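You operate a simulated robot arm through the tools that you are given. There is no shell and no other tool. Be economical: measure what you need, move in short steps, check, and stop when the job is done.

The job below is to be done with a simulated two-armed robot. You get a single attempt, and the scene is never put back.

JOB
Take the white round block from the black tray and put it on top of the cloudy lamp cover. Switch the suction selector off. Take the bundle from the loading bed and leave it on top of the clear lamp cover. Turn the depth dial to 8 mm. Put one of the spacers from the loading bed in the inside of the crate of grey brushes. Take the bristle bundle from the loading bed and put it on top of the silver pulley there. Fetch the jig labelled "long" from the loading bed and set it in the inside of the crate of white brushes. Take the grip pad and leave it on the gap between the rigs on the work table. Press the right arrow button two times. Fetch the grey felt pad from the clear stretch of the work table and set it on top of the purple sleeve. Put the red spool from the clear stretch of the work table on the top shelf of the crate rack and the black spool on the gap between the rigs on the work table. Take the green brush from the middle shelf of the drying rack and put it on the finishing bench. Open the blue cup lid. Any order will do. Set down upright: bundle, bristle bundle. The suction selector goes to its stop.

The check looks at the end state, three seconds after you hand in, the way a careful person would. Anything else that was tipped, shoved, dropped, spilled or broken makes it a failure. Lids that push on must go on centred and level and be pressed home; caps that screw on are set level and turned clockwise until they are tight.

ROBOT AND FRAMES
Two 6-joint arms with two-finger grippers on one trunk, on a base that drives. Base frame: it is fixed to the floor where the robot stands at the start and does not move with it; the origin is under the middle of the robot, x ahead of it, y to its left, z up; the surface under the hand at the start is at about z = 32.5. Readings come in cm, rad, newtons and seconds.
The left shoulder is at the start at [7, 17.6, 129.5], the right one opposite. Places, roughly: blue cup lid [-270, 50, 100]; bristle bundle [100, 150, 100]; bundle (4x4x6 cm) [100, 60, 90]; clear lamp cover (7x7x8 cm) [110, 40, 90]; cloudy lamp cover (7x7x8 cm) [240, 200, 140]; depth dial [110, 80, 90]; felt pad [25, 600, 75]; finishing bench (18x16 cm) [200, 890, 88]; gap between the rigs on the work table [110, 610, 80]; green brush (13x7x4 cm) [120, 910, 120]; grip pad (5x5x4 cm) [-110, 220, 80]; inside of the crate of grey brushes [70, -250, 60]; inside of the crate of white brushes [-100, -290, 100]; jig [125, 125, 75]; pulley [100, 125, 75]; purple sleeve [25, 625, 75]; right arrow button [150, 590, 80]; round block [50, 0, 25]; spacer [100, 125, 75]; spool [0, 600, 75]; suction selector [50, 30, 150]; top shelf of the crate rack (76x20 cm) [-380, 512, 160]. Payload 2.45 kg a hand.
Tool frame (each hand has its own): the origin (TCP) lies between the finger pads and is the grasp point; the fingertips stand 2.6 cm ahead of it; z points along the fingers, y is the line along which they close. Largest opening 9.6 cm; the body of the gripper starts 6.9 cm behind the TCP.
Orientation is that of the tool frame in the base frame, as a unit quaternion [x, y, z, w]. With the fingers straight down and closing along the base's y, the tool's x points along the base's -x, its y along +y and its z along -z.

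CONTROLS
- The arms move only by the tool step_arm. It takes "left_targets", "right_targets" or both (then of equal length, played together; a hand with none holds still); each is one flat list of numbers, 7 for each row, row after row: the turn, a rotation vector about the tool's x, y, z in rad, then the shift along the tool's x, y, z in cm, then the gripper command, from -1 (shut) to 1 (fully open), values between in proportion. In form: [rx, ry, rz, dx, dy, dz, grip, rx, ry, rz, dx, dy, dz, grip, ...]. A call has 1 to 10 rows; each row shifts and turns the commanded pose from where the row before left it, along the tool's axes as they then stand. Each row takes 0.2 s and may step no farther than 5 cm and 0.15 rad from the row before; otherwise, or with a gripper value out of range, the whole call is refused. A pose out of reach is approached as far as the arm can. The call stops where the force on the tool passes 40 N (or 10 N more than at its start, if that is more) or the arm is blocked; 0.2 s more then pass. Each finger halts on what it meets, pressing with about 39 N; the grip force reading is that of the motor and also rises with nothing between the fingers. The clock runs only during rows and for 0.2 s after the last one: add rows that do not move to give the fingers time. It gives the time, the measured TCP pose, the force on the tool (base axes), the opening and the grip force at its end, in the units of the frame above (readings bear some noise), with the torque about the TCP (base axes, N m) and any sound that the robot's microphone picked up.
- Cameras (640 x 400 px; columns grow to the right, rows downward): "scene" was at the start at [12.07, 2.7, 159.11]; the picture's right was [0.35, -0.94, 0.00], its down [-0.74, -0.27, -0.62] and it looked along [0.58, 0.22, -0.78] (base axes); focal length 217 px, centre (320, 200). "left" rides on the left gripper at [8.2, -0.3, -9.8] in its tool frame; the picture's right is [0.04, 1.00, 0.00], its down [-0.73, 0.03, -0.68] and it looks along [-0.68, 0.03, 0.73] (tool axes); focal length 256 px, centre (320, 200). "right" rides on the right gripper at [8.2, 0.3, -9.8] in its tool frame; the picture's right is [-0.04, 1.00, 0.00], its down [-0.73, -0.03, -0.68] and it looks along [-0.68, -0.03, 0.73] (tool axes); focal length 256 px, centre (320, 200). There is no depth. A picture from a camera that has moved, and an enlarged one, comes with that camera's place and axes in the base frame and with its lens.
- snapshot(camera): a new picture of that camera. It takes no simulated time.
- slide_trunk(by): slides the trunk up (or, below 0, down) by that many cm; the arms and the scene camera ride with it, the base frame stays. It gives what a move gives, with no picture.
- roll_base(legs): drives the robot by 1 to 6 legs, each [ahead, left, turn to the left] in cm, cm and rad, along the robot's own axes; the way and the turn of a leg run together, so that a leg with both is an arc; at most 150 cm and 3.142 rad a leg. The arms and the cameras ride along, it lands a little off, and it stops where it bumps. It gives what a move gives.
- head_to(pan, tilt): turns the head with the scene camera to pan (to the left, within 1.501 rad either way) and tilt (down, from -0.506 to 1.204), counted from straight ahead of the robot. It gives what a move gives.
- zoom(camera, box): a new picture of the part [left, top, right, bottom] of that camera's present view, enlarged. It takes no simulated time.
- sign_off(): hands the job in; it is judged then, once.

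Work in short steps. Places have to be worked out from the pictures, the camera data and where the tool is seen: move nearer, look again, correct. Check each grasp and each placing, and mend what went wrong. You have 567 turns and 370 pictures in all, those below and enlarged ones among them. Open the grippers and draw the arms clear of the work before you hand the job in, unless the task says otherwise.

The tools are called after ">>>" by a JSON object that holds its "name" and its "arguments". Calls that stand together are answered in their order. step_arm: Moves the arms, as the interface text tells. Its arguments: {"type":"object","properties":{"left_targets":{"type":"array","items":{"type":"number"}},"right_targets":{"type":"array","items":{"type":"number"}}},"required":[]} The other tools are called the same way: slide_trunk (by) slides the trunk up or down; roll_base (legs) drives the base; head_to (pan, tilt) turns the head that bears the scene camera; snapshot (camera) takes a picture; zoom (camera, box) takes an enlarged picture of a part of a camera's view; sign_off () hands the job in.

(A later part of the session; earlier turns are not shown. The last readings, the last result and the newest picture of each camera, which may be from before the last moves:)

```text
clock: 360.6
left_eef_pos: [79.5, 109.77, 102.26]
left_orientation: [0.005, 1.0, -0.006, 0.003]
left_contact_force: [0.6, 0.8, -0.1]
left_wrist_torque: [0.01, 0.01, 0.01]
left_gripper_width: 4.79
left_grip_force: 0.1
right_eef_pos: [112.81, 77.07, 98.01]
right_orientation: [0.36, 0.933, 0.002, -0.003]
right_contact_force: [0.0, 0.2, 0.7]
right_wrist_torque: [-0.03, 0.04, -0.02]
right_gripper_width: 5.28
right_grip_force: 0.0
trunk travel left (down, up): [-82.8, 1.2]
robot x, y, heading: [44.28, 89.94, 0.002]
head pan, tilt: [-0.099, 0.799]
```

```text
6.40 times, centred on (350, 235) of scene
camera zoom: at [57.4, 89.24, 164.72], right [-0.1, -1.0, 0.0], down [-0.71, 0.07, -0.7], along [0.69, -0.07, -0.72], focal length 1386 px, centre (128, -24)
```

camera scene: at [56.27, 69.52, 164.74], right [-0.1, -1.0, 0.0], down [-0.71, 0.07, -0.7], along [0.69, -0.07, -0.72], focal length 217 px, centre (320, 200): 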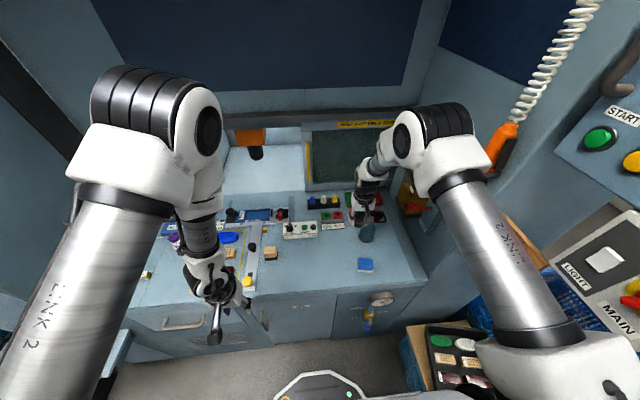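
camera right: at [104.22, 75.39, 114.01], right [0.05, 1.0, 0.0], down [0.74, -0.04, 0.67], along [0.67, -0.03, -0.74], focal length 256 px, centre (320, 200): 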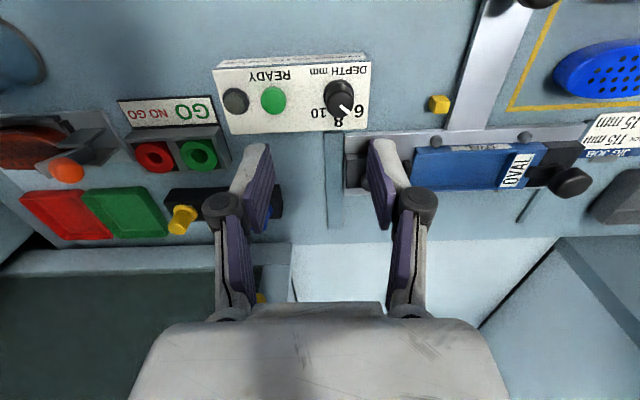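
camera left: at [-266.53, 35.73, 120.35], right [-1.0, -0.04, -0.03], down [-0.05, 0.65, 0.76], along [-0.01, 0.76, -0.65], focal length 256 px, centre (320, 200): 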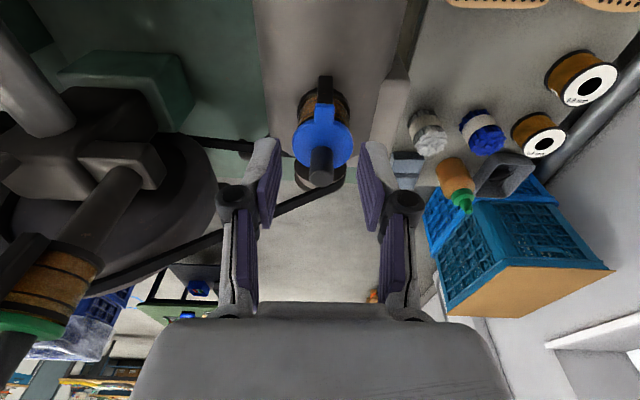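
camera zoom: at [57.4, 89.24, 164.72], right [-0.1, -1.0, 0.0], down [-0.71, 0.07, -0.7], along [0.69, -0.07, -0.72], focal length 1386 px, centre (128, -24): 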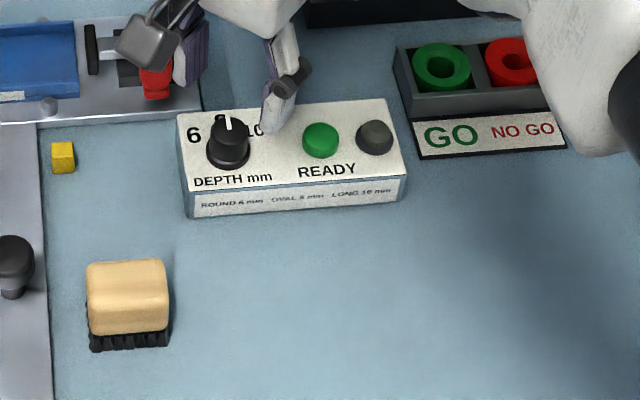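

>>> {"name": "step_arm", "arguments": {"right_targets": [0, 0, -0.13, 0, 0, -3, 0.1, 0, 0, -0.13, 0, 0, -3, 0.1, 0, 0, -0.13, 2, -2, -1, 0.1, 0, 0, -0.13, 2, -2, 0, 0.1, 0, 0, -0.12, 2, -2, 0, 0.1, 0, 0, -0.1, 0, 0, 0, 0.1]}}

>>> {"name": "zoom", "arguments": {"camera": "scene", "box": [320, 210, 370, 245]}}

>>> {"name": "zoom", "arguments": {"camera": "right", "box": [280, 40, 440, 160]}}

```text
clock: 362.0
left_eef_pos: [79.37, 109.86, 102.32]
left_orientation: [0.006, 1.0, -0.005, 0.004]
left_contact_force: [0.2, 0.4, -0.6]
left_wrist_torque: [-0.04, 0.02, 0.02]
left_gripper_width: 4.79
left_grip_force: 0.0
right_eef_pos: [105.31, 73.44, 104.9]
right_orientation: [-0.003, 1.0, 0.002, -0.002]
right_contact_force: [-0.7, 0.6, 0.6]
right_wrist_torque: [-0.01, 0.02, 0.0]
right_gripper_width: 5.27
right_grip_force: 0.1
trunk travel left (down, up): [-82.8, 1.2]
robot x, y, heading: [44.25, 90.14, 0.001]
head pan, tilt: [-0.099, 0.799]
```

```text
11.43 times, centred on (345, 228) of scene
camera zoom: at [57.35, 89.31, 164.73], right [-0.1, -1.0, 0.0], down [-0.71, 0.07, -0.7], along [0.69, -0.07, -0.72], focal length 2476 px, centre (34, -114)
```

zoom: 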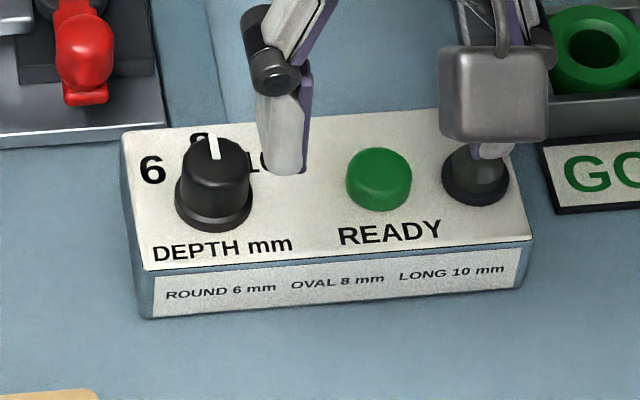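

```text
3.33 times, centred on (360, 100) of right
camera zoom: at [97.09, 73.6, 114.77], right [0.03, 1.0, 0.0], down [0.74, -0.03, 0.68], along [0.68, -0.02, -0.74], focal length 853 px, centre (187, 533)
```

zoom: 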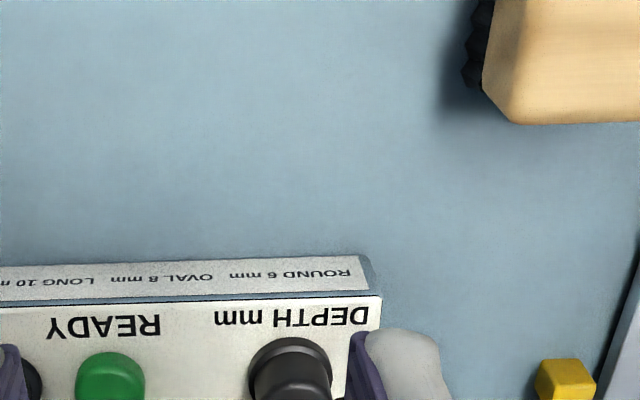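

The pointer is still ~7° short of 8. I re-grip and add a small turn.

>>> {"name": "step_arm", "arguments": {"right_targets": [0, 0, 0, -3.75, 1.75, 0, 0.0, 0, 0, 0, -3.75, 1.75, 1, 0.0, 0, 0, 0, 0, 0, 4, 0.0, 0, 0, 0, 0, 0, 4, 0.0, 0, 0, 0, 0, 0, 4, 0.0, 0, 0, 0, 0, 0, 0, 0.0, 0, 0, 0, 0, 0, 0, -0.5, 0, 0, 0, 0, 0, 0, -1, 0, 0, 0, 0, 0, 0, -1]}}

>>> {"name": "step_arm", "arguments": {"right_targets": [0, 0, 0.06, 0, 0, 0, -1, 0, 0, 0.07, 0, 0, 0, -1, 0, 0, 0, 0, 0, 0, -1]}}

>>> {"name": "zoom", "arguments": {"camera": "right", "box": [200, 40, 440, 240]}}

```text
clock: 364.0
left_eef_pos: [79.27, 109.75, 102.44]
left_orientation: [0.006, 1.0, -0.006, 0.002]
left_contact_force: [-0.2, 0.1, -0.7]
left_wrist_torque: [-0.02, -0.02, -0.01]
left_gripper_width: 4.78
left_grip_force: 0.0
right_eef_pos: [112.76, 76.94, 91.98]
right_orientation: [-0.003, 1.0, 0.001, -0.001]
right_contact_force: [0.0, -9.1, 1.9]
right_wrist_torque: [-0.34, -0.67, -0.06]
right_gripper_width: 2.72
right_grip_force: 45.2
trunk travel left (down, up): [-82.8, 1.2]
robot x, y, heading: [44.15, 89.98, 0.002]
head pan, tilt: [-0.099, 0.799]
```

```text
clock: 364.8
left_eef_pos: [79.41, 109.75, 102.39]
left_orientation: [0.006, 1.0, -0.006, 0.003]
left_contact_force: [0.2, 0.2, -0.3]
left_wrist_torque: [-0.02, 0.0, 0.04]
left_gripper_width: 4.78
left_grip_force: 0.0
right_eef_pos: [112.85, 76.91, 91.97]
right_orientation: [0.064, 0.998, 0.002, -0.001]
right_contact_force: [5.6, -7.1, 6.3]
right_wrist_torque: [-0.13, 0.08, -0.07]
right_gripper_width: 2.71
right_grip_force: 44.7
trunk travel left (down, up): [-82.8, 1.2]
robot x, y, heading: [44.19, 89.95, -0.0]
head pan, tilt: [-0.099, 0.799]
```

```text
2.00 times, centred on (320, 140) of right
camera zoom: at [104.7, 78.21, 101.75], right [0.17, 0.99, 0.0], down [0.72, -0.12, 0.68], along [0.67, -0.11, -0.74], focal length 512 px, centre (320, 320)
```

zoom: 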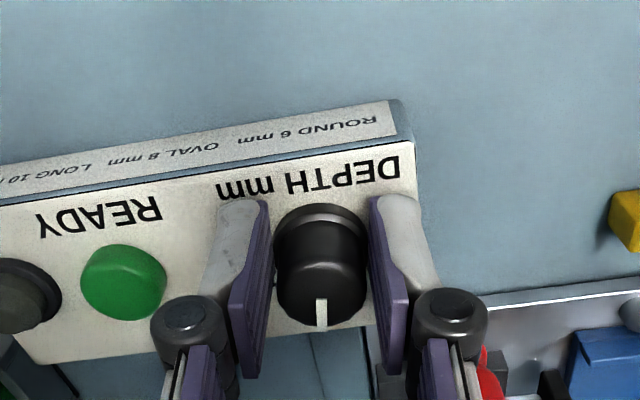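

>>> {"name": "step_arm", "arguments": {"right_targets": [0, 0, 0, 0, 0, 0, -0.3, 0, 0, 0, 0, 0, 0, 0.1, 0, 0, -0.06, 0, 0, -3, 0.1, 0, 0, -0.07, 0, 0, -3, 0.1, 0, 0, 0, 2, 0, -3, 0.1, 0, 0, 0, 3, -2, 0, 0.1, 0, 0, 0, 3, -3, 0, 0.1]}}

>>> {"name": "zoom", "arguments": {"camera": "scene", "box": [325, 215, 355, 240]}}

```text
clock: 366.4
left_eef_pos: [79.47, 109.67, 102.4]
left_orientation: [0.005, 1.0, -0.005, 0.002]
left_contact_force: [0.2, -0.6, -0.5]
left_wrist_torque: [0.03, -0.03, 0.03]
left_gripper_width: 4.8
left_grip_force: 0.0
right_eef_pos: [104.68, 71.81, 100.99]
right_orientation: [-0.003, 1.0, 0.002, 0.0]
right_contact_force: [-0.1, -0.2, 0.2]
right_wrist_torque: [-0.02, 0.02, 0.0]
right_gripper_width: 5.29
right_grip_force: 0.0
trunk travel left (down, up): [-82.8, 1.2]
robot x, y, heading: [44.52, 90.21, -0.002]
head pan, tilt: [-0.099, 0.799]
```

```text
16.00 times, centred on (340, 228) of scene
camera zoom: at [57.24, 89.06, 164.73], right [-0.1, -1.0, 0.0], down [-0.71, 0.07, -0.7], along [0.69, -0.07, -0.72], focal length 3466 px, centre (0, -240)
```

zoom: 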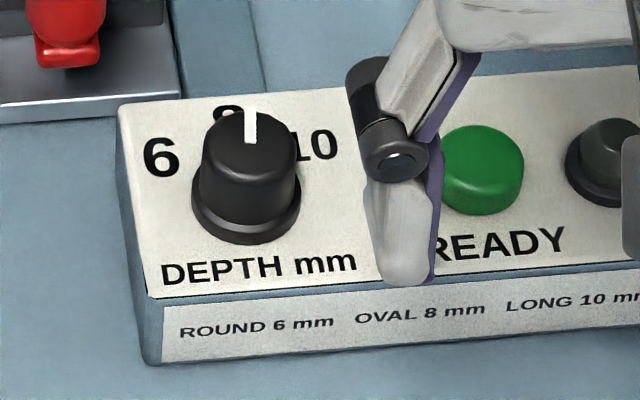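

Now ~5° past 8. I make one fine correction of −0.08 rad.

>>> {"name": "step_arm", "arguments": {"right_targets": [0, 0, 0.08, -4, 2.6, 0, 0.0, 0, 0, 0, -4.1, 2.5, 0, 0.0, 0, 0, 0, 0, 0, 4, 0.0, 0, 0, 0, 0, 0, 4, 0.0, 0, 0, 0, 0, 0, 1, 0.0, 0, 0, 0, 0, 0, 0, 0.0, 0, 0, 0, 0, 0, 0, -0.5, 0, 0, 0, 0, 0, 0, -1, 0, 0, 0, 0, 0, 0, -1]}}

>>> {"name": "step_arm", "arguments": {"right_targets": [0, 0, -0.08, 0, 0, 0, -1, 0, 0, 0, 0, 0, 0, -1, 0, 0, 0, 0, 0, 0, -0.3, 0, 0, 0, 0, 0, 0, 0.1, 0, 0, 0, 0, 0, -3, 0.1, 0, 0, 0, 0, 0, -3, 0.1, 0, 0, 0, 2, 0, -3, 0.1, 0, 0, 0, 3, -2, 0, 0.1, 0, 0, 0, 3, -3, 0, 0.1]}}

>>> {"name": "zoom", "arguments": {"camera": "scene", "box": [325, 215, 355, 240]}}

```text
clock: 368.4
left_eef_pos: [79.38, 110.0, 102.32]
left_orientation: [0.005, 1.0, -0.007, 0.003]
left_contact_force: [0.2, 0.7, 0.0]
left_wrist_torque: [0.02, -0.02, 0.01]
left_gripper_width: 4.79
left_grip_force: 0.0
right_eef_pos: [113.01, 76.91, 91.98]
right_orientation: [0.037, 0.999, 0.001, -0.001]
right_contact_force: [0.2, 8.4, 2.0]
right_wrist_torque: [0.27, -0.3, 0.07]
right_gripper_width: 2.69
right_grip_force: 45.1
trunk travel left (down, up): [-82.8, 1.2]
robot x, y, heading: [44.35, 90.13, 0.002]
head pan, tilt: [-0.099, 0.799]
```

```text
clock: 370.4
left_eef_pos: [79.33, 109.75, 102.43]
left_orientation: [0.005, 1.0, -0.005, 0.003]
left_contact_force: [0.5, -0.5, 0.0]
left_wrist_torque: [0.06, 0.0, 0.02]
left_gripper_width: 4.82
left_grip_force: 0.0
right_eef_pos: [104.89, 71.56, 100.75]
right_orientation: [-0.002, 1.0, 0.002, -0.001]
right_contact_force: [0.3, -0.7, 0.7]
right_wrist_torque: [0.05, -0.02, 0.01]
right_gripper_width: 5.29
right_grip_force: 0.2
trunk travel left (down, up): [-82.8, 1.2]
robot x, y, heading: [44.39, 89.75, 0.003]
head pan, tilt: [-0.099, 0.799]
```

```text
16.00 times, centred on (340, 228) of scene
camera zoom: at [57.25, 89.04, 164.73], right [-0.1, -1.0, 0.0], down [-0.71, 0.07, -0.7], along [0.69, -0.07, -0.72], focal length 3466 px, centre (0, -240)
```

zoom: 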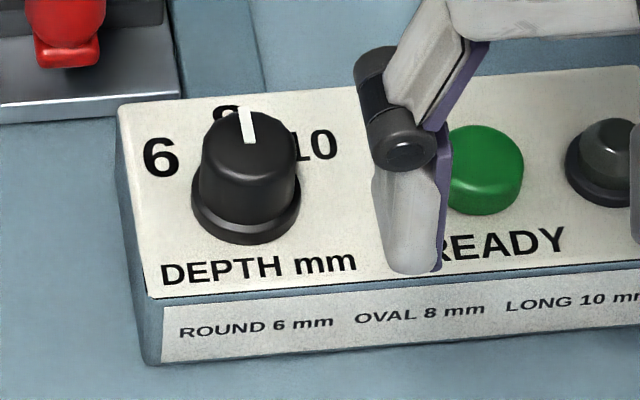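

The dial now points to 8. Next the white round block in the tray: I retract, drive back to [−8, 31] and lower the trunk.

>>> {"name": "step_arm", "arguments": {"right_targets": [0, 0, 0, 4, 0, -1, 0.2, 0, 0, 0, 4, 0, 0, 0.2, 0, 0, 0, 3, 0, 0, 0.2]}}

>>> {"name": "roll_base", "arguments": {"legs": [[-53, 0, 0], [0, -59, 0]]}}

>>> {"name": "slide_trunk", "arguments": {"by": -45}}

>>> {"name": "snapshot", "arguments": {"camera": "right"}}

>>> {"name": "snapshot", "arguments": {"camera": "scene"}}

```text
clock: 371.2
left_eef_pos: [79.45, 109.9, 102.44]
left_orientation: [0.005, 1.0, -0.006, 0.003]
left_contact_force: [-0.2, 0.1, 0.9]
left_wrist_torque: [0.01, -0.04, 0.0]
left_gripper_width: 4.82
left_grip_force: 0.1
right_eef_pos: [94.04, 71.69, 101.95]
right_orientation: [-0.002, 1.0, 0.001, -0.002]
right_contact_force: [0.3, -0.1, 0.1]
right_wrist_torque: [0.0, 0.03, -0.02]
right_gripper_width: 5.76
right_grip_force: 0.0
trunk travel left (down, up): [-82.8, 1.2]
robot x, y, heading: [44.25, 90.11, 0.004]
head pan, tilt: [-0.099, 0.799]
```

```text
clock: 377.2
left_eef_pos: [26.8, 50.81, 102.36]
left_orientation: [0.008, 1.0, -0.007, 0.002]
left_contact_force: [0.5, -0.1, 0.0]
left_wrist_torque: [-0.04, 0.03, 0.02]
left_gripper_width: 4.81
left_grip_force: 0.0
right_eef_pos: [41.13, 12.62, 101.91]
right_orientation: [0.002, 1.0, 0.001, -0.002]
right_contact_force: [0.1, 0.3, -0.1]
right_wrist_torque: [-0.03, -0.02, -0.04]
right_gripper_width: 5.76
right_grip_force: 0.1
trunk travel left (down, up): [-82.8, 1.2]
robot x, y, heading: [-8.77, 31.21, -0.009]
head pan, tilt: [-0.099, 0.799]
```

```text
refused: -45 is not a number from -40 to 40
```

```text
194 pictures are left
camera right: at [32.9, 12.87, 111.83], right [0.04, 1.0, 0.0], down [0.74, -0.03, 0.68], along [0.68, -0.03, -0.74], focal length 256 px, centre (320, 200)
```

right: 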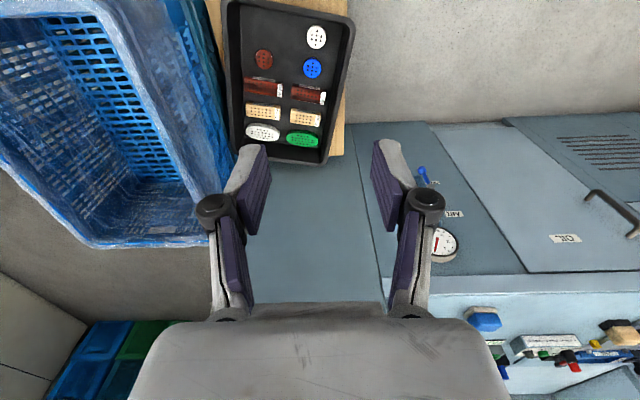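

```text
193 pictures are left
camera scene: at [4.45, 30.55, 164.73], right [-0.11, -0.99, 0.0], down [-0.71, 0.08, -0.7], along [0.69, -0.07, -0.72], focal length 217 px, centre (320, 200)
```

scene: 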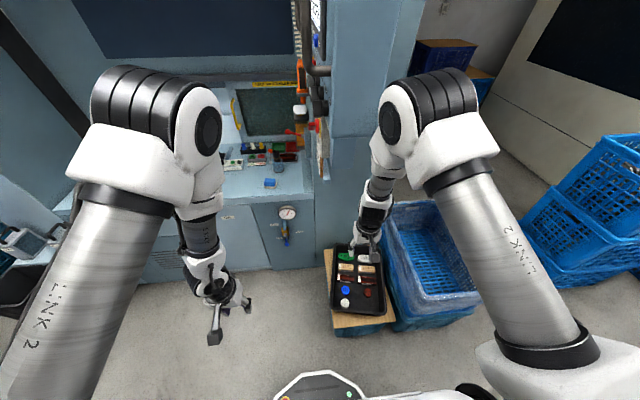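

White round block ≈[47.5, 11]. I lower the trunk 40.

>>> {"name": "slide_trunk", "arguments": {"by": -40}}

>>> {"name": "snapshot", "arguments": {"camera": "right"}}

```text
clock: 381.0
left_eef_pos: [26.81, 50.77, 62.36]
left_orientation: [0.009, 1.0, -0.006, 0.001]
left_contact_force: [0.3, -0.2, -0.3]
left_wrist_torque: [-0.03, 0.0, 0.01]
left_gripper_width: 4.78
left_grip_force: 0.0
right_eef_pos: [41.16, 12.46, 62.05]
right_orientation: [0.002, 1.0, 0.002, -0.001]
right_contact_force: [0.0, -0.1, 0.0]
right_wrist_torque: [-0.02, 0.01, -0.03]
right_gripper_width: 5.73
right_grip_force: 0.1
trunk travel left (down, up): [-42.8, 41.2]
robot x, y, heading: [-8.57, 31.48, -0.008]
head pan, tilt: [-0.099, 0.799]
```

```text
192 pictures are left
camera right: at [32.88, 12.79, 71.82], right [0.04, 1.0, 0.0], down [0.74, -0.03, 0.68], along [0.68, -0.03, -0.74], focal length 256 px, centre (320, 200)
```

right: 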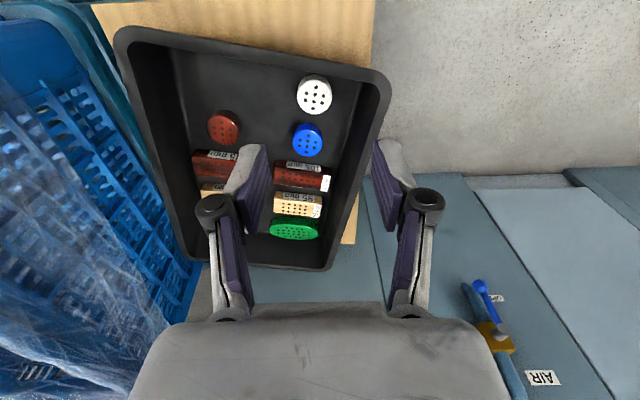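

>>> {"name": "step_arm", "arguments": {"right_targets": [0, 0, 0, -2.7, -0.6, 0, 0.5, 0, 0, 0, -2.7, -0.6, 0, 0.5, 0, 0, 0, 0, 0, 0, 0.5]}}

>>> {"name": "slide_trunk", "arguments": {"by": -17}}

>>> {"name": "snapshot", "arguments": {"camera": "right"}}

```text
clock: 381.8
left_eef_pos: [26.69, 50.93, 62.43]
left_orientation: [0.009, 1.0, -0.005, 0.003]
left_contact_force: [0.4, -1.0, 0.1]
left_wrist_torque: [0.0, -0.01, -0.02]
left_gripper_width: 4.8
left_grip_force: 0.1
right_eef_pos: [46.38, 11.26, 61.85]
right_orientation: [0.002, 1.0, 0.0, -0.001]
right_contact_force: [0.1, 0.5, 0.0]
right_wrist_torque: [-0.05, 0.0, 0.0]
right_gripper_width: 7.2
right_grip_force: 0.0
trunk travel left (down, up): [-42.8, 41.2]
robot x, y, heading: [-8.91, 31.34, -0.007]
head pan, tilt: [-0.099, 0.799]
```

```text
clock: 383.8
left_eef_pos: [26.66, 50.79, 45.24]
left_orientation: [0.008, 1.0, -0.006, 0.002]
left_contact_force: [1.0, 0.3, 0.6]
left_wrist_torque: [-0.02, 0.0, 0.02]
left_gripper_width: 4.81
left_grip_force: 0.1
right_eef_pos: [46.42, 11.11, 44.96]
right_orientation: [0.003, 1.0, 0.002, -0.001]
right_contact_force: [0.1, -0.3, -0.4]
right_wrist_torque: [-0.04, -0.01, 0.01]
right_gripper_width: 7.2
right_grip_force: 0.1
trunk travel left (down, up): [-25.8, 58.2]
robot x, y, heading: [-8.62, 31.43, -0.006]
head pan, tilt: [-0.099, 0.799]
```

```text
191 pictures are left
camera right: at [38.21, 11.57, 54.77], right [0.04, 1.0, 0.0], down [0.74, -0.03, 0.68], along [0.68, -0.03, -0.74], focal length 256 px, centre (320, 200)
```

right: 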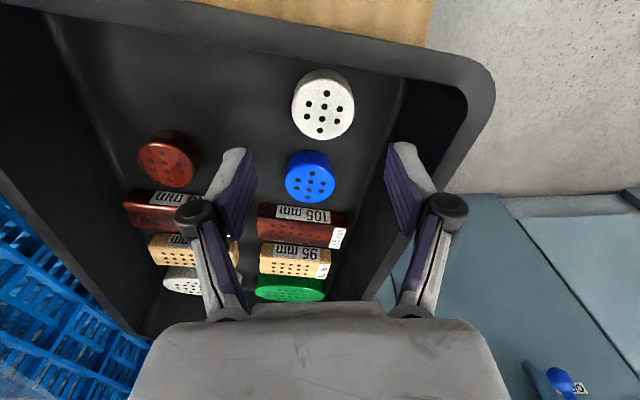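

>>> {"name": "step_arm", "arguments": {"right_targets": [0, 0, 0, 0, 0.3, 4, 0.5, 0, 0, 0, 0, 0, 4, 0.5, 0, 0, 0, 0, 0, 1, 0.5, 0, 0, 0, 0, 0, 0, 0.5]}}

>>> {"name": "step_arm", "arguments": {"right_targets": [0, 0, 0, 0, 0, 0.6, 0.5, 0, 0, 0, 0, 0, 0.5, 0.5, 0, 0, 0, 0, 0, 0, 0.5]}}

>>> {"name": "snapshot", "arguments": {"camera": "right"}}

```text
clock: 384.8
left_eef_pos: [26.74, 50.9, 45.24]
left_orientation: [0.008, 1.0, -0.006, 0.003]
left_contact_force: [0.1, 0.6, -0.2]
left_wrist_torque: [0.01, 0.0, 0.0]
left_gripper_width: 4.81
left_grip_force: 0.0
right_eef_pos: [46.36, 11.69, 35.92]
right_orientation: [0.002, 1.0, 0.002, -0.002]
right_contact_force: [0.7, 0.8, -0.6]
right_wrist_torque: [0.0, -0.01, 0.0]
right_gripper_width: 7.2
right_grip_force: 0.1
trunk travel left (down, up): [-25.8, 58.2]
robot x, y, heading: [-8.86, 31.13, -0.011]
head pan, tilt: [-0.099, 0.799]
```

```text
clock: 385.6
left_eef_pos: [26.75, 50.8, 45.32]
left_orientation: [0.008, 1.0, -0.007, 0.003]
left_contact_force: [0.3, 0.8, 0.4]
left_wrist_torque: [-0.01, 0.03, -0.02]
left_gripper_width: 4.8
left_grip_force: 0.0
right_eef_pos: [46.27, 11.54, 34.97]
right_orientation: [0.002, 1.0, 0.001, 0.0]
right_contact_force: [-1.9, -1.2, 17.2]
right_wrist_torque: [-0.25, 0.05, 0.06]
right_gripper_width: 7.3
right_grip_force: 10.9
trunk travel left (down, up): [-25.8, 58.2]
robot x, y, heading: [-8.53, 31.0, -0.005]
head pan, tilt: [-0.099, 0.799]
```

```text
190 pictures are left
camera right: at [38.19, 11.9, 44.75], right [0.04, 1.0, 0.0], down [0.73, -0.03, 0.68], along [0.68, -0.03, -0.73], focal length 256 px, centre (320, 200)
```

right: 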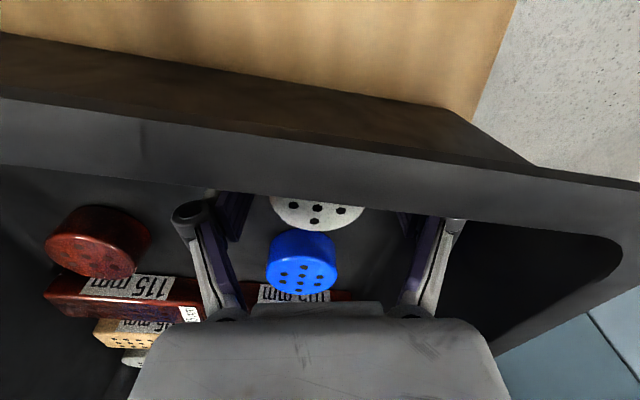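

Fingertips touched the tray floor. I ease up and close on the block.

>>> {"name": "step_arm", "arguments": {"right_targets": [0, 0, 0, 0, 0, -0.6, 0.5, 0, 0, 0, 0, 0, 0, 0, 0, 0, 0, 0, 0, 0, -1, 0, 0, 0, 0, 0, 0, -1]}}

>>> {"name": "step_arm", "arguments": {"right_targets": [0, 0, 0, 0, 0, -3, -1, 0, 0, 0, 0, 0, -4, -1, 0, 0, 0, 0, 0, -4, -1]}}

>>> {"name": "snapshot", "arguments": {"camera": "right"}}

```text
clock: 386.6
left_eef_pos: [26.58, 50.85, 45.31]
left_orientation: [0.008, 1.0, -0.006, 0.003]
left_contact_force: [-0.5, -0.1, -0.3]
left_wrist_torque: [0.01, 0.01, 0.0]
left_gripper_width: 4.79
left_grip_force: 0.0
right_eef_pos: [46.37, 11.73, 35.58]
right_orientation: [0.002, 1.0, 0.001, 0.0]
right_contact_force: [-2.1, -1.0, 5.3]
right_wrist_torque: [-0.11, 0.0, -0.01]
right_gripper_width: 4.84
right_grip_force: 39.6
trunk travel left (down, up): [-25.8, 58.2]
robot x, y, heading: [-8.49, 31.2, -0.007]
head pan, tilt: [-0.099, 0.799]
```

```text
clock: 387.4
left_eef_pos: [26.75, 50.83, 45.33]
left_orientation: [0.008, 1.0, -0.006, 0.003]
left_contact_force: [0.0, 0.0, 0.2]
left_wrist_torque: [-0.02, 0.02, 0.01]
left_gripper_width: 4.83
left_grip_force: 0.1
right_eef_pos: [46.37, 11.62, 46.53]
right_orientation: [0.002, 1.0, 0.002, -0.002]
right_contact_force: [0.0, -0.7, -0.3]
right_wrist_torque: [0.0, -0.02, 0.04]
right_gripper_width: 4.86
right_grip_force: 39.2
trunk travel left (down, up): [-25.8, 58.2]
robot x, y, heading: [-8.5, 31.47, -0.003]
head pan, tilt: [-0.099, 0.799]
```

```text
189 pictures are left
camera right: at [38.3, 11.88, 56.38], right [0.04, 1.0, 0.0], down [0.74, -0.03, 0.68], along [0.68, -0.03, -0.74], focal length 256 px, centre (320, 200)
```

right: 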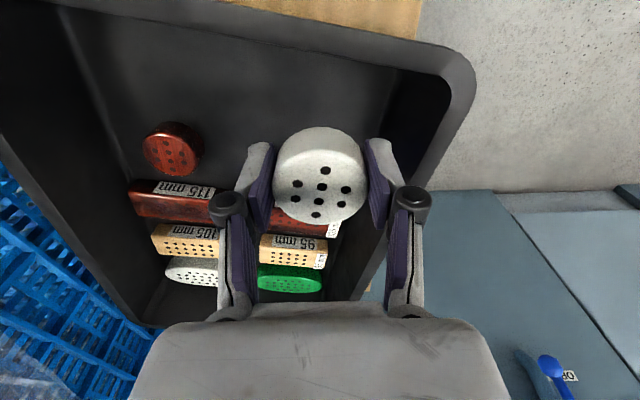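

Block gripped. I raise the trunk and drive to the machine's left side to look for the cloudy lamp cover.

>>> {"name": "slide_trunk", "arguments": {"by": 40}}

>>> {"name": "slide_trunk", "arguments": {"by": 17}}

>>> {"name": "roll_base", "arguments": {"legs": [[0, 120, 0]]}}

>>> {"name": "head_to", "arguments": {"pan": 1.1, "tilt": 0.35}}

>>> {"name": "snapshot", "arguments": {"camera": "scene"}}

```text
clock: 391.2
left_eef_pos: [26.73, 50.79, 85.25]
left_orientation: [0.008, 1.0, -0.006, 0.002]
left_contact_force: [0.3, 0.2, 0.0]
left_wrist_torque: [0.01, -0.01, 0.03]
left_gripper_width: 4.82
left_grip_force: 0.1
right_eef_pos: [46.57, 11.56, 86.43]
right_orientation: [0.003, 1.0, 0.002, -0.002]
right_contact_force: [0.8, -0.3, -0.9]
right_wrist_torque: [0.01, -0.02, 0.0]
right_gripper_width: 4.81
right_grip_force: 38.5
trunk travel left (down, up): [-65.8, 18.2]
robot x, y, heading: [-8.7, 31.16, -0.001]
head pan, tilt: [-0.099, 0.799]
```

```text
clock: 393.1
left_eef_pos: [26.75, 50.82, 102.25]
left_orientation: [0.009, 1.0, -0.006, 0.003]
left_contact_force: [-0.4, -0.3, 0.5]
left_wrist_torque: [-0.02, -0.02, -0.03]
left_gripper_width: 4.8
left_grip_force: 0.1
right_eef_pos: [46.46, 11.57, 103.43]
right_orientation: [0.002, 1.0, 0.002, -0.002]
right_contact_force: [-0.7, 0.0, -0.5]
right_wrist_torque: [0.0, -0.02, 0.04]
right_gripper_width: 4.8
right_grip_force: 39.4
trunk travel left (down, up): [-82.8, 1.2]
robot x, y, heading: [-8.38, 31.05, -0.01]
head pan, tilt: [-0.099, 0.799]
```

```text
clock: 399.1
left_eef_pos: [26.39, 170.58, 102.3]
left_orientation: [0.002, 1.0, -0.006, 0.003]
left_contact_force: [0.0, 0.1, -0.1]
left_wrist_torque: [-0.01, 0.02, -0.02]
left_gripper_width: 4.81
left_grip_force: 0.1
right_eef_pos: [46.63, 131.74, 103.47]
right_orientation: [-0.005, 1.0, 0.001, -0.002]
right_contact_force: [0.0, -0.3, -1.7]
right_wrist_torque: [-0.03, 0.0, 0.0]
right_gripper_width: 4.81
right_grip_force: 38.8
trunk travel left (down, up): [-82.8, 1.2]
robot x, y, heading: [-8.71, 150.41, 0.008]
head pan, tilt: [-0.099, 0.799]
```

```text
clock: 400.6
left_eef_pos: [26.4, 170.59, 102.33]
left_orientation: [0.002, 1.0, -0.007, 0.003]
left_contact_force: [0.2, 0.4, -0.3]
left_wrist_torque: [-0.03, 0.0, 0.0]
left_gripper_width: 4.79
left_grip_force: 0.0
right_eef_pos: [46.71, 131.74, 103.52]
right_orientation: [-0.006, 1.0, 0.002, -0.001]
right_contact_force: [-0.4, 0.2, 0.9]
right_wrist_torque: [-0.01, -0.04, 0.01]
right_gripper_width: 4.85
right_grip_force: 39.0
trunk travel left (down, up): [-82.8, 1.2]
robot x, y, heading: [-8.35, 150.8, 0.009]
head pan, tilt: [1.1, 0.351]
```

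```text
188 pictures are left
camera scene: at [0.55, 159.03, 168.69], right [0.89, -0.45, 0.0], down [-0.15, -0.31, -0.94], along [0.42, 0.84, -0.34], focal length 217 px, centre (320, 200)
```

scene: 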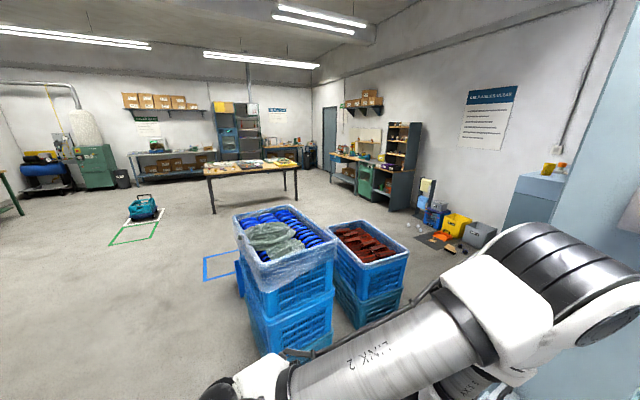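

The cover should be on the cabinet at ≈[240,205] beyond the crates. I check the passage on the left.

>>> {"name": "head_to", "arguments": {"pan": 1.5, "tilt": 0.75}}

>>> {"name": "snapshot", "arguments": {"camera": "scene"}}

```text
clock: 401.4
left_eef_pos: [26.36, 170.63, 102.25]
left_orientation: [0.002, 1.0, -0.006, 0.002]
left_contact_force: [0.0, -0.5, 0.0]
left_wrist_torque: [0.01, -0.01, 0.01]
left_gripper_width: 4.81
left_grip_force: 0.1
right_eef_pos: [46.82, 131.67, 103.48]
right_orientation: [-0.005, 1.0, 0.001, -0.002]
right_contact_force: [-0.7, 0.6, -0.6]
right_wrist_torque: [-0.01, -0.01, -0.01]
right_gripper_width: 4.83
right_grip_force: 38.5
trunk travel left (down, up): [-82.8, 1.2]
robot x, y, heading: [-8.47, 150.85, 0.006]
head pan, tilt: [1.499, 0.75]
```

```text
187 pictures are left
camera scene: at [-3.09, 158.96, 165.14], right [1.0, -0.07, 0.0], down [-0.04, -0.68, -0.73], along [0.05, 0.73, -0.68], focal length 217 px, centre (320, 200)
```

scene: 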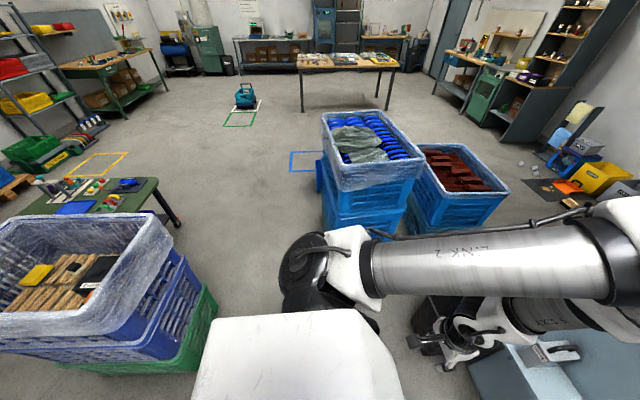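

There's a black pad with a label on the brown brushes in the purple crate, matching the grip-pad hint. I zoom in.

>>> {"name": "zoom", "arguments": {"camera": "scene", "box": [0, 160, 220, 330]}}

```text
2.35 times, centred on (110, 245) of scene
camera zoom: at [-3.09, 158.96, 165.14], right [1.0, -0.07, 0.0], down [-0.04, -0.68, -0.73], along [0.05, 0.73, -0.68], focal length 510 px, centre (814, 94)
```

zoom: 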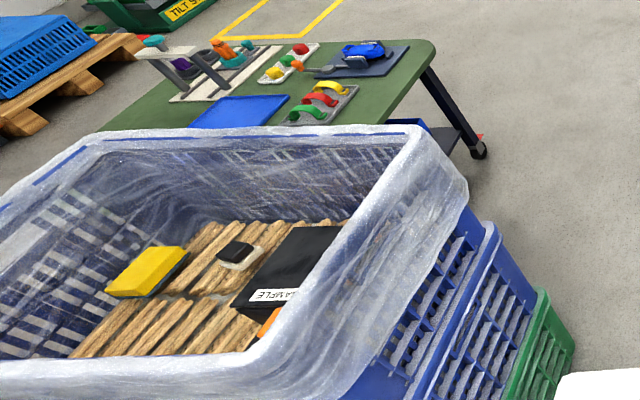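

The small black pad on a white base at ≈[−115,221] looks like the grip pad. I turn to face −x beside the crate to look closer with the left hand.

>>> {"name": "roll_base", "arguments": {"legs": [[3, 0, 0], [0, 0, 1.57], [0, 0, 1.567], [20, -88, 0]]}}

>>> {"name": "head_to", "arguments": {"pan": 0.25, "tilt": 0.8}}

>>> {"name": "snapshot", "arguments": {"camera": "scene"}}

```text
clock: 414.3
left_eef_pos: [-62.19, 217.17, 102.38]
left_orientation: [1.0, 0.008, -0.002, -0.007]
left_contact_force: [0.8, 0.3, -0.4]
left_wrist_torque: [-0.02, 0.01, -0.04]
left_gripper_width: 4.79
left_grip_force: 0.1
right_eef_pos: [-83.18, 255.74, 103.56]
right_orientation: [1.0, 0.015, 0.001, 0.001]
right_contact_force: [-0.6, -0.6, 0.5]
right_wrist_torque: [-0.01, -0.02, 0.01]
right_gripper_width: 4.85
right_grip_force: 38.8
trunk travel left (down, up): [-82.8, 1.2]
robot x, y, heading: [-27.6, 237.87, -3.115]
head pan, tilt: [1.499, 0.75]
```

```text
clock: 415.7
left_eef_pos: [-62.14, 217.23, 102.27]
left_orientation: [1.0, 0.008, -0.003, -0.006]
left_contact_force: [0.1, 0.4, -0.8]
left_wrist_torque: [0.0, 0.01, -0.02]
left_gripper_width: 4.78
left_grip_force: 0.1
right_eef_pos: [-83.32, 255.83, 103.5]
right_orientation: [1.0, 0.014, 0.001, 0.001]
right_contact_force: [0.4, 0.9, -0.3]
right_wrist_torque: [-0.02, -0.02, -0.02]
right_gripper_width: 4.85
right_grip_force: 38.7
trunk travel left (down, up): [-82.8, 1.2]
robot x, y, heading: [-27.16, 238.0, -3.115]
head pan, tilt: [0.25, 0.799]
```

```text
185 pictures are left
camera scene: at [-40.35, 235.63, 164.73], right [-0.27, 0.96, 0.0], down [0.69, 0.2, -0.7], along [-0.67, -0.19, -0.72], focal length 217 px, centre (320, 200)
```

scene: 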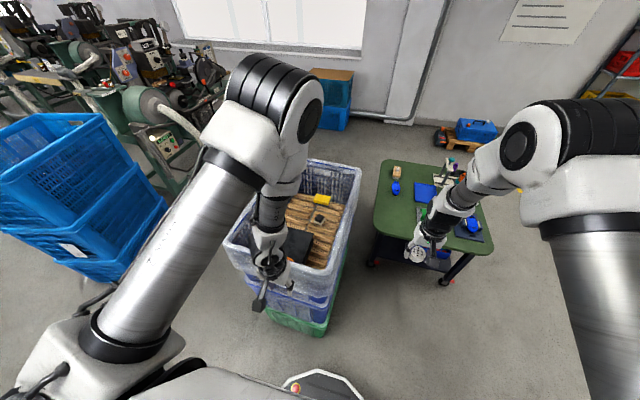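

>>> {"name": "zoom", "arguments": {"camera": "scene", "box": [240, 160, 370, 280]}}

>>> {"name": "zoom", "arguments": {"camera": "scene", "box": [360, 150, 500, 270]}}

>>> {"name": "snapshot", "arguments": {"camera": "left"}}

```text
3.33 times, centred on (305, 220) of scene
camera zoom: at [-40.35, 235.63, 164.73], right [-0.27, 0.96, 0.0], down [0.69, 0.2, -0.7], along [-0.67, -0.19, -0.72], focal length 722 px, centre (370, 133)
```

zoom: 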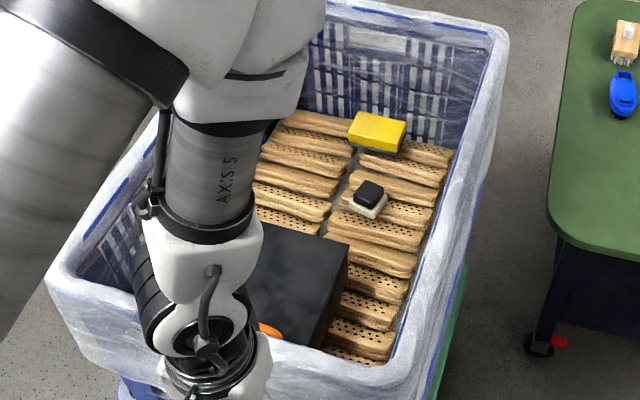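

```text
3.33 times, centred on (430, 210) of scene
camera zoom: at [-40.35, 235.63, 164.73], right [-0.27, 0.96, 0.0], down [0.69, 0.2, -0.7], along [-0.67, -0.19, -0.72], focal length 722 px, centre (-47, 167)
```

zoom: 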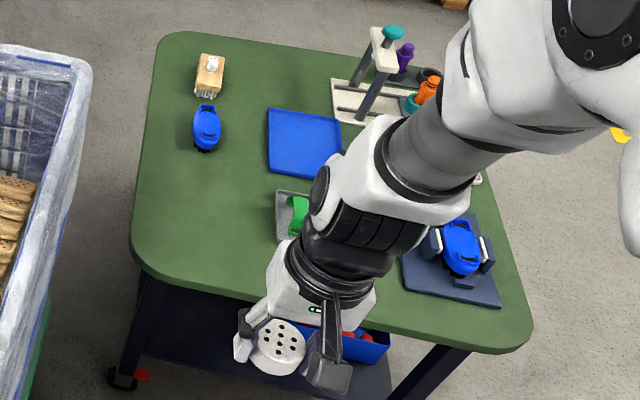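

```text
182 pictures are left
camera left: at [-54.06, 217.68, 112.21], right [0.06, -1.0, -0.01], down [-0.73, -0.05, 0.68], along [-0.68, -0.03, -0.73], focal length 256 px, centre (320, 200)
```

left: 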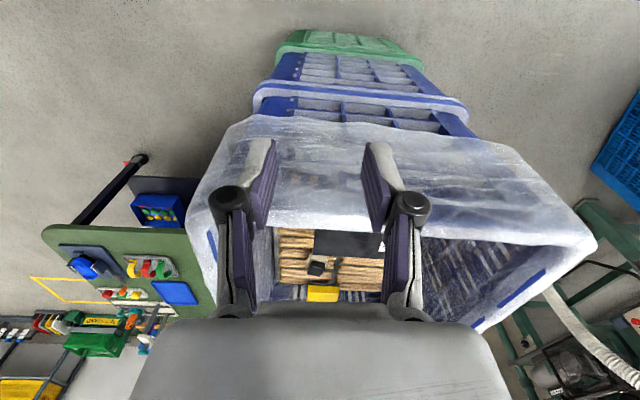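

Grip pad at ≈[−106.7, 216.5, top 79]. From this side it's out of reach; I go to the −y side of the crate facing +y.

>>> {"name": "roll_base", "arguments": {"legs": [[-10, 88, 0], [0, 0, -1.6], [0, 68, 0]]}}

>>> {"name": "head_to", "arguments": {"pan": 0.1, "tilt": 0.8}}

>>> {"name": "snapshot", "arguments": {"camera": "scene"}}

>>> {"name": "snapshot", "arguments": {"camera": "left"}}

```text
clock: 427.7
left_eef_pos: [-103.72, 184.67, 102.29]
left_orientation: [-0.704, 0.71, -0.002, 0.006]
left_contact_force: [-0.7, -0.8, 0.2]
left_wrist_torque: [0.02, 0.0, 0.0]
left_gripper_width: 4.82
left_grip_force: 0.1
right_eef_pos: [-64.71, 204.88, 103.53]
right_orientation: [0.709, -0.705, -0.001, 0.003]
right_contact_force: [-0.4, -0.3, 0.2]
right_wrist_torque: [0.02, 0.01, 0.03]
right_gripper_width: 4.82
right_grip_force: 39.1
trunk travel left (down, up): [-82.8, 1.2]
robot x, y, heading: [-83.91, 149.42, 1.577]
head pan, tilt: [0.25, 0.799]
```

```text
clock: 428.4
left_eef_pos: [-103.76, 184.61, 102.32]
left_orientation: [-0.704, 0.71, -0.002, 0.006]
left_contact_force: [-0.7, 0.0, -0.5]
left_wrist_torque: [0.02, 0.01, 0.01]
left_gripper_width: 4.83
left_grip_force: 0.0
right_eef_pos: [-64.79, 204.77, 103.47]
right_orientation: [0.709, -0.705, -0.001, 0.003]
right_contact_force: [-0.1, -0.5, 0.2]
right_wrist_torque: [0.01, -0.01, 0.02]
right_gripper_width: 4.83
right_grip_force: 39.0
trunk travel left (down, up): [-82.8, 1.2]
robot x, y, heading: [-84.07, 149.43, 1.569]
head pan, tilt: [0.099, 0.799]
```

```text
181 pictures are left
camera scene: at [-84.89, 162.66, 164.73], right [0.99, 0.1, 0.0], down [0.07, -0.71, -0.7], along [-0.07, 0.69, -0.72], focal length 217 px, centre (320, 200)
```

scene: 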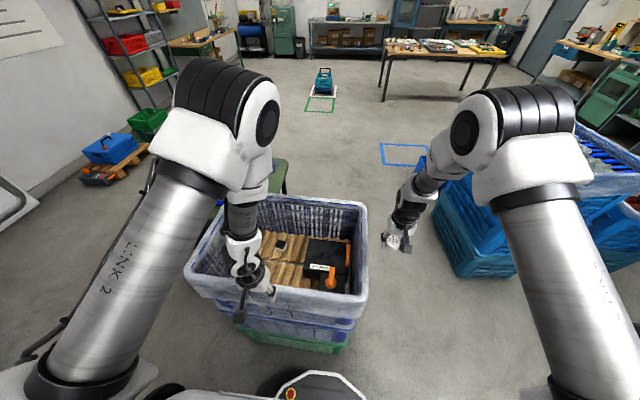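

```text
180 pictures are left
camera left: at [-103.81, 176.58, 112.2], right [-1.0, -0.03, -0.01], down [-0.03, 0.73, 0.68], along [-0.01, 0.68, -0.73], focal length 256 px, centre (320, 200)
```

left: 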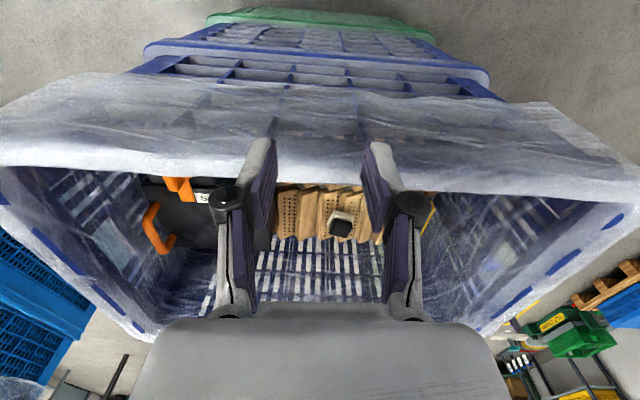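

Pad ≈[−108.6, 215]. I lower the trunk 14 cm for reach and move the left hand over the crate.

>>> {"name": "step_arm", "arguments": {"left_targets": [0, 0, 0, 0, 0, -3, 0.4, 0, 0, 0, 0, 0, -3, 0.4, 0, 0, 0, 0, 0, -3, 0.4], "right_targets": [0, 0, 0, 0, 0, -3, -1, 0, 0, 0, 0, 0, -3, -1, 0, 0, 0, 0, 0, -3, -1]}}

>>> {"name": "slide_trunk", "arguments": {"by": -12}}

>>> {"name": "step_arm", "arguments": {"left_targets": [0, 0, 0, -4, 0.7, 0, 0.4, 0, 0, 0, -4, 0.7, 0, 0.4, 0, 0, 0, -4, 0.7, 0, 0.4, 0, 0, 0, -4, 0.7, 0, 0.4, 0, 0, 0, -4, 0.7, 0, 0.4, 0, 0, 0, -4, 0.6, 0, 0.4, 0, 0, 0, -4, 0.6, 0, 0.4, 0, 0, 0, 0, 0, 0, 0.4]}}

>>> {"name": "snapshot", "arguments": {"camera": "left"}}

```text
clock: 429.2
left_eef_pos: [-103.92, 184.38, 111.41]
left_orientation: [-0.707, 0.707, -0.007, 0.009]
left_contact_force: [0.1, -0.2, -0.5]
left_wrist_torque: [-0.02, 0.01, 0.03]
left_gripper_width: 6.71
left_grip_force: 0.0
right_eef_pos: [-64.83, 204.65, 112.73]
right_orientation: [0.709, -0.705, -0.001, 0.002]
right_contact_force: [-0.5, -0.4, -1.3]
right_wrist_torque: [0.02, -0.01, -0.03]
right_gripper_width: 4.82
right_grip_force: 39.1
trunk travel left (down, up): [-82.8, 1.2]
robot x, y, heading: [-84.34, 149.38, 1.571]
head pan, tilt: [0.099, 0.799]
```

```text
clock: 430.7
left_eef_pos: [-103.95, 184.7, 99.33]
left_orientation: [-0.706, 0.709, -0.005, 0.01]
left_contact_force: [-0.4, 0.5, -0.4]
left_wrist_torque: [0.01, 0.03, 0.01]
left_gripper_width: 6.74
left_grip_force: 0.0
right_eef_pos: [-64.72, 204.81, 100.56]
right_orientation: [0.709, -0.706, 0.0, 0.002]
right_contact_force: [-0.3, 1.0, -0.2]
right_wrist_torque: [0.0, 0.01, -0.01]
right_gripper_width: 4.85
right_grip_force: 38.8
trunk travel left (down, up): [-70.8, 13.2]
robot x, y, heading: [-84.09, 149.37, 1.578]
head pan, tilt: [0.099, 0.799]
```

```text
clock: 432.5
left_eef_pos: [-108.31, 212.67, 99.34]
left_orientation: [-0.704, 0.71, -0.003, 0.006]
left_contact_force: [-0.7, -0.2, 0.7]
left_wrist_torque: [0.03, -0.03, 0.0]
left_gripper_width: 6.75
left_grip_force: 0.1
right_eef_pos: [-64.71, 204.76, 100.61]
right_orientation: [0.709, -0.705, -0.001, 0.002]
right_contact_force: [-0.1, 0.4, -0.1]
right_wrist_torque: [0.02, 0.0, -0.03]
right_gripper_width: 4.81
right_grip_force: 38.5
trunk travel left (down, up): [-70.8, 13.2]
robot x, y, heading: [-83.71, 149.29, 1.569]
head pan, tilt: [0.099, 0.799]
```

```text
179 pictures are left
camera left: at [-108.39, 204.54, 109.2], right [-1.0, -0.03, -0.01], down [-0.03, 0.73, 0.68], along [-0.01, 0.68, -0.73], focal length 256 px, centre (320, 200)
```

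left: 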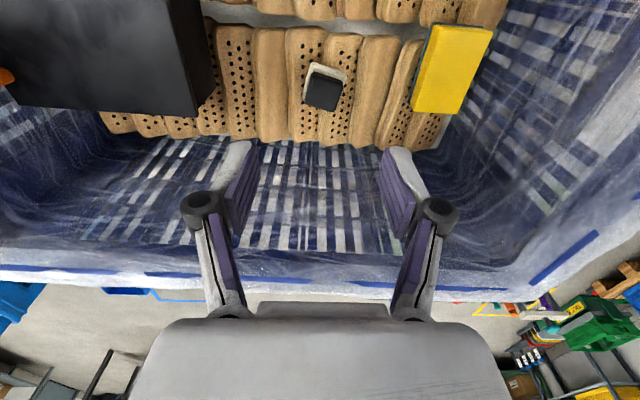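

>>> {"name": "step_arm", "arguments": {"left_targets": [0, 0, 0, -3.7, 0.2, 2, 0.4, 0, 0, 0, 0, 0, 4.5, 0.4, 0, 0, 0, 0, 0, 4.5, 0.4, 0, 0, 0, 0, 0, 3, 0.4, 0, 0, 0, 0, 0, 0, 0.4]}}

>>> {"name": "snapshot", "arguments": {"camera": "left"}}

```text
clock: 433.7
left_eef_pos: [-108.43, 216.36, 85.44]
left_orientation: [-0.704, 0.71, -0.003, 0.006]
left_contact_force: [0.2, -0.2, 0.5]
left_wrist_torque: [0.01, -0.02, 0.01]
left_gripper_width: 6.72
left_grip_force: 0.0
right_eef_pos: [-64.63, 204.77, 100.58]
right_orientation: [0.709, -0.705, 0.0, 0.002]
right_contact_force: [0.1, -0.5, 0.5]
right_wrist_torque: [0.01, 0.04, 0.04]
right_gripper_width: 4.84
right_grip_force: 39.1
trunk travel left (down, up): [-70.8, 13.2]
robot x, y, heading: [-84.27, 149.71, 1.57]
head pan, tilt: [0.099, 0.799]
```

```text
178 pictures are left
camera left: at [-108.44, 208.27, 95.31], right [-1.0, -0.03, -0.01], down [-0.03, 0.73, 0.68], along [-0.01, 0.68, -0.73], focal length 256 px, centre (320, 200)
```

left: 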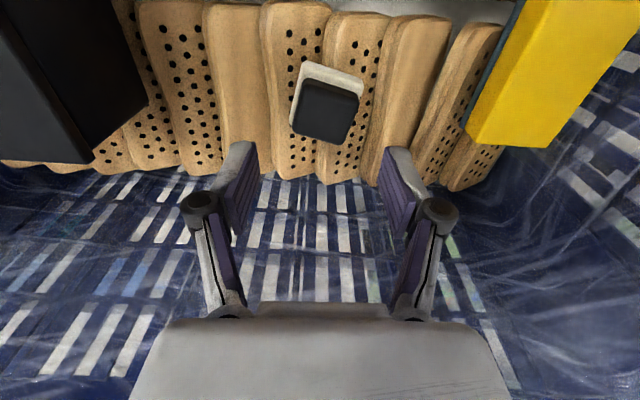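

>>> {"name": "step_arm", "arguments": {"left_targets": [0, 0, 0.1, 0, 0.3, 3, 0.4, 0, 0, 0.1, 0, 0, 3, 0.4, 0, 0, 0, 0, 0, 2.3, 0.4, 0, 0, 0, 0, 0, 0, 0.4]}}

>>> {"name": "snapshot", "arguments": {"camera": "left"}}

```text
clock: 434.7
left_eef_pos: [-108.63, 216.36, 77.43]
left_orientation: [-0.629, 0.777, 0.0, 0.007]
left_contact_force: [-16.1, -7.2, 36.7]
left_wrist_torque: [-0.25, 2.01, 0.19]
left_gripper_width: 6.78
left_grip_force: 21.9
right_eef_pos: [-64.72, 204.7, 100.68]
right_orientation: [0.71, -0.705, 0.0, 0.002]
right_contact_force: [-0.3, 0.4, -1.0]
right_wrist_torque: [-0.05, 0.04, 0.04]
right_gripper_width: 4.82
right_grip_force: 39.2
trunk travel left (down, up): [-70.8, 13.2]
robot x, y, heading: [-84.07, 149.6, 1.57]
head pan, tilt: [0.099, 0.799]
```

```text
177 pictures are left
camera left: at [-110.25, 208.44, 87.32], right [-0.99, 0.17, -0.01], down [0.12, 0.72, 0.69], along [0.12, 0.68, -0.73], focal length 256 px, centre (320, 200)
```

left: 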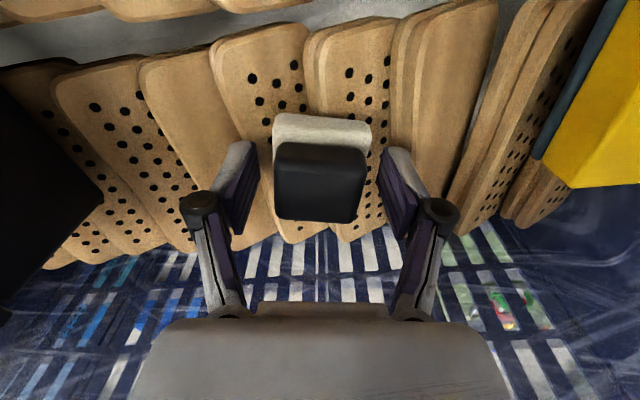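

The fingertips touch the brushes. I ease up 0.6 and close on the pad.

>>> {"name": "step_arm", "arguments": {"left_targets": [0, 0, 0, 0, 0, -0.7, 0.4, 0, 0, 0, 0, 0, 0, -0.2, 0, 0, 0, 0, 0, 0, -1, 0, 0, 0, 0, 0, 0, -1]}}

>>> {"name": "step_arm", "arguments": {"left_targets": [0, 0, 0, 0, 0, -3, -1, 0, 0, 0, 0, 0, -4, -1, 0, 0, 0, 0, 0, -4, -1, 0, 0, 0, 0, 0, -4, -1, 0, 0, 0, 0, 0, -4, -1]}}

>>> {"name": "snapshot", "arguments": {"camera": "left"}}

```text
clock: 435.7
left_eef_pos: [-108.62, 216.44, 77.85]
left_orientation: [-0.63, 0.777, -0.001, 0.008]
left_contact_force: [-5.9, 1.7, 13.0]
left_wrist_torque: [0.02, 0.32, -0.11]
left_gripper_width: 4.5
left_grip_force: 39.2
right_eef_pos: [-64.75, 204.63, 100.65]
right_orientation: [0.709, -0.705, -0.001, 0.002]
right_contact_force: [-0.5, 0.0, -1.0]
right_wrist_torque: [0.02, 0.01, 0.01]
right_gripper_width: 4.83
right_grip_force: 38.9
trunk travel left (down, up): [-70.8, 13.2]
robot x, y, heading: [-84.14, 149.42, 1.574]
head pan, tilt: [0.099, 0.799]
```

```text
clock: 436.9
left_eef_pos: [-108.89, 216.17, 96.83]
left_orientation: [-0.63, 0.777, -0.003, 0.005]
left_contact_force: [1.0, -0.1, -0.6]
left_wrist_torque: [0.02, 0.01, -0.04]
left_gripper_width: 4.45
left_grip_force: 39.5
right_eef_pos: [-64.65, 204.76, 100.48]
right_orientation: [0.709, -0.705, -0.001, 0.002]
right_contact_force: [-0.1, -0.4, -0.6]
right_wrist_torque: [0.02, -0.03, 0.01]
right_gripper_width: 4.87
right_grip_force: 38.8
trunk travel left (down, up): [-70.8, 13.2]
robot x, y, heading: [-83.99, 149.68, 1.573]
head pan, tilt: [0.099, 0.799]
```

```text
176 pictures are left
camera left: at [-110.5, 208.26, 106.72], right [-0.99, 0.17, -0.01], down [0.12, 0.72, 0.68], along [0.12, 0.67, -0.73], focal length 256 px, centre (320, 200)
```

left: 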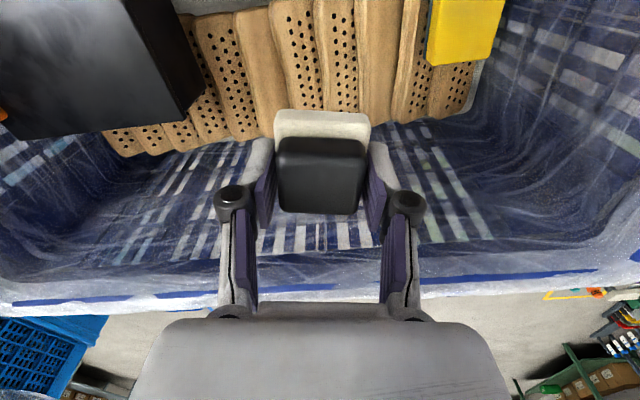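

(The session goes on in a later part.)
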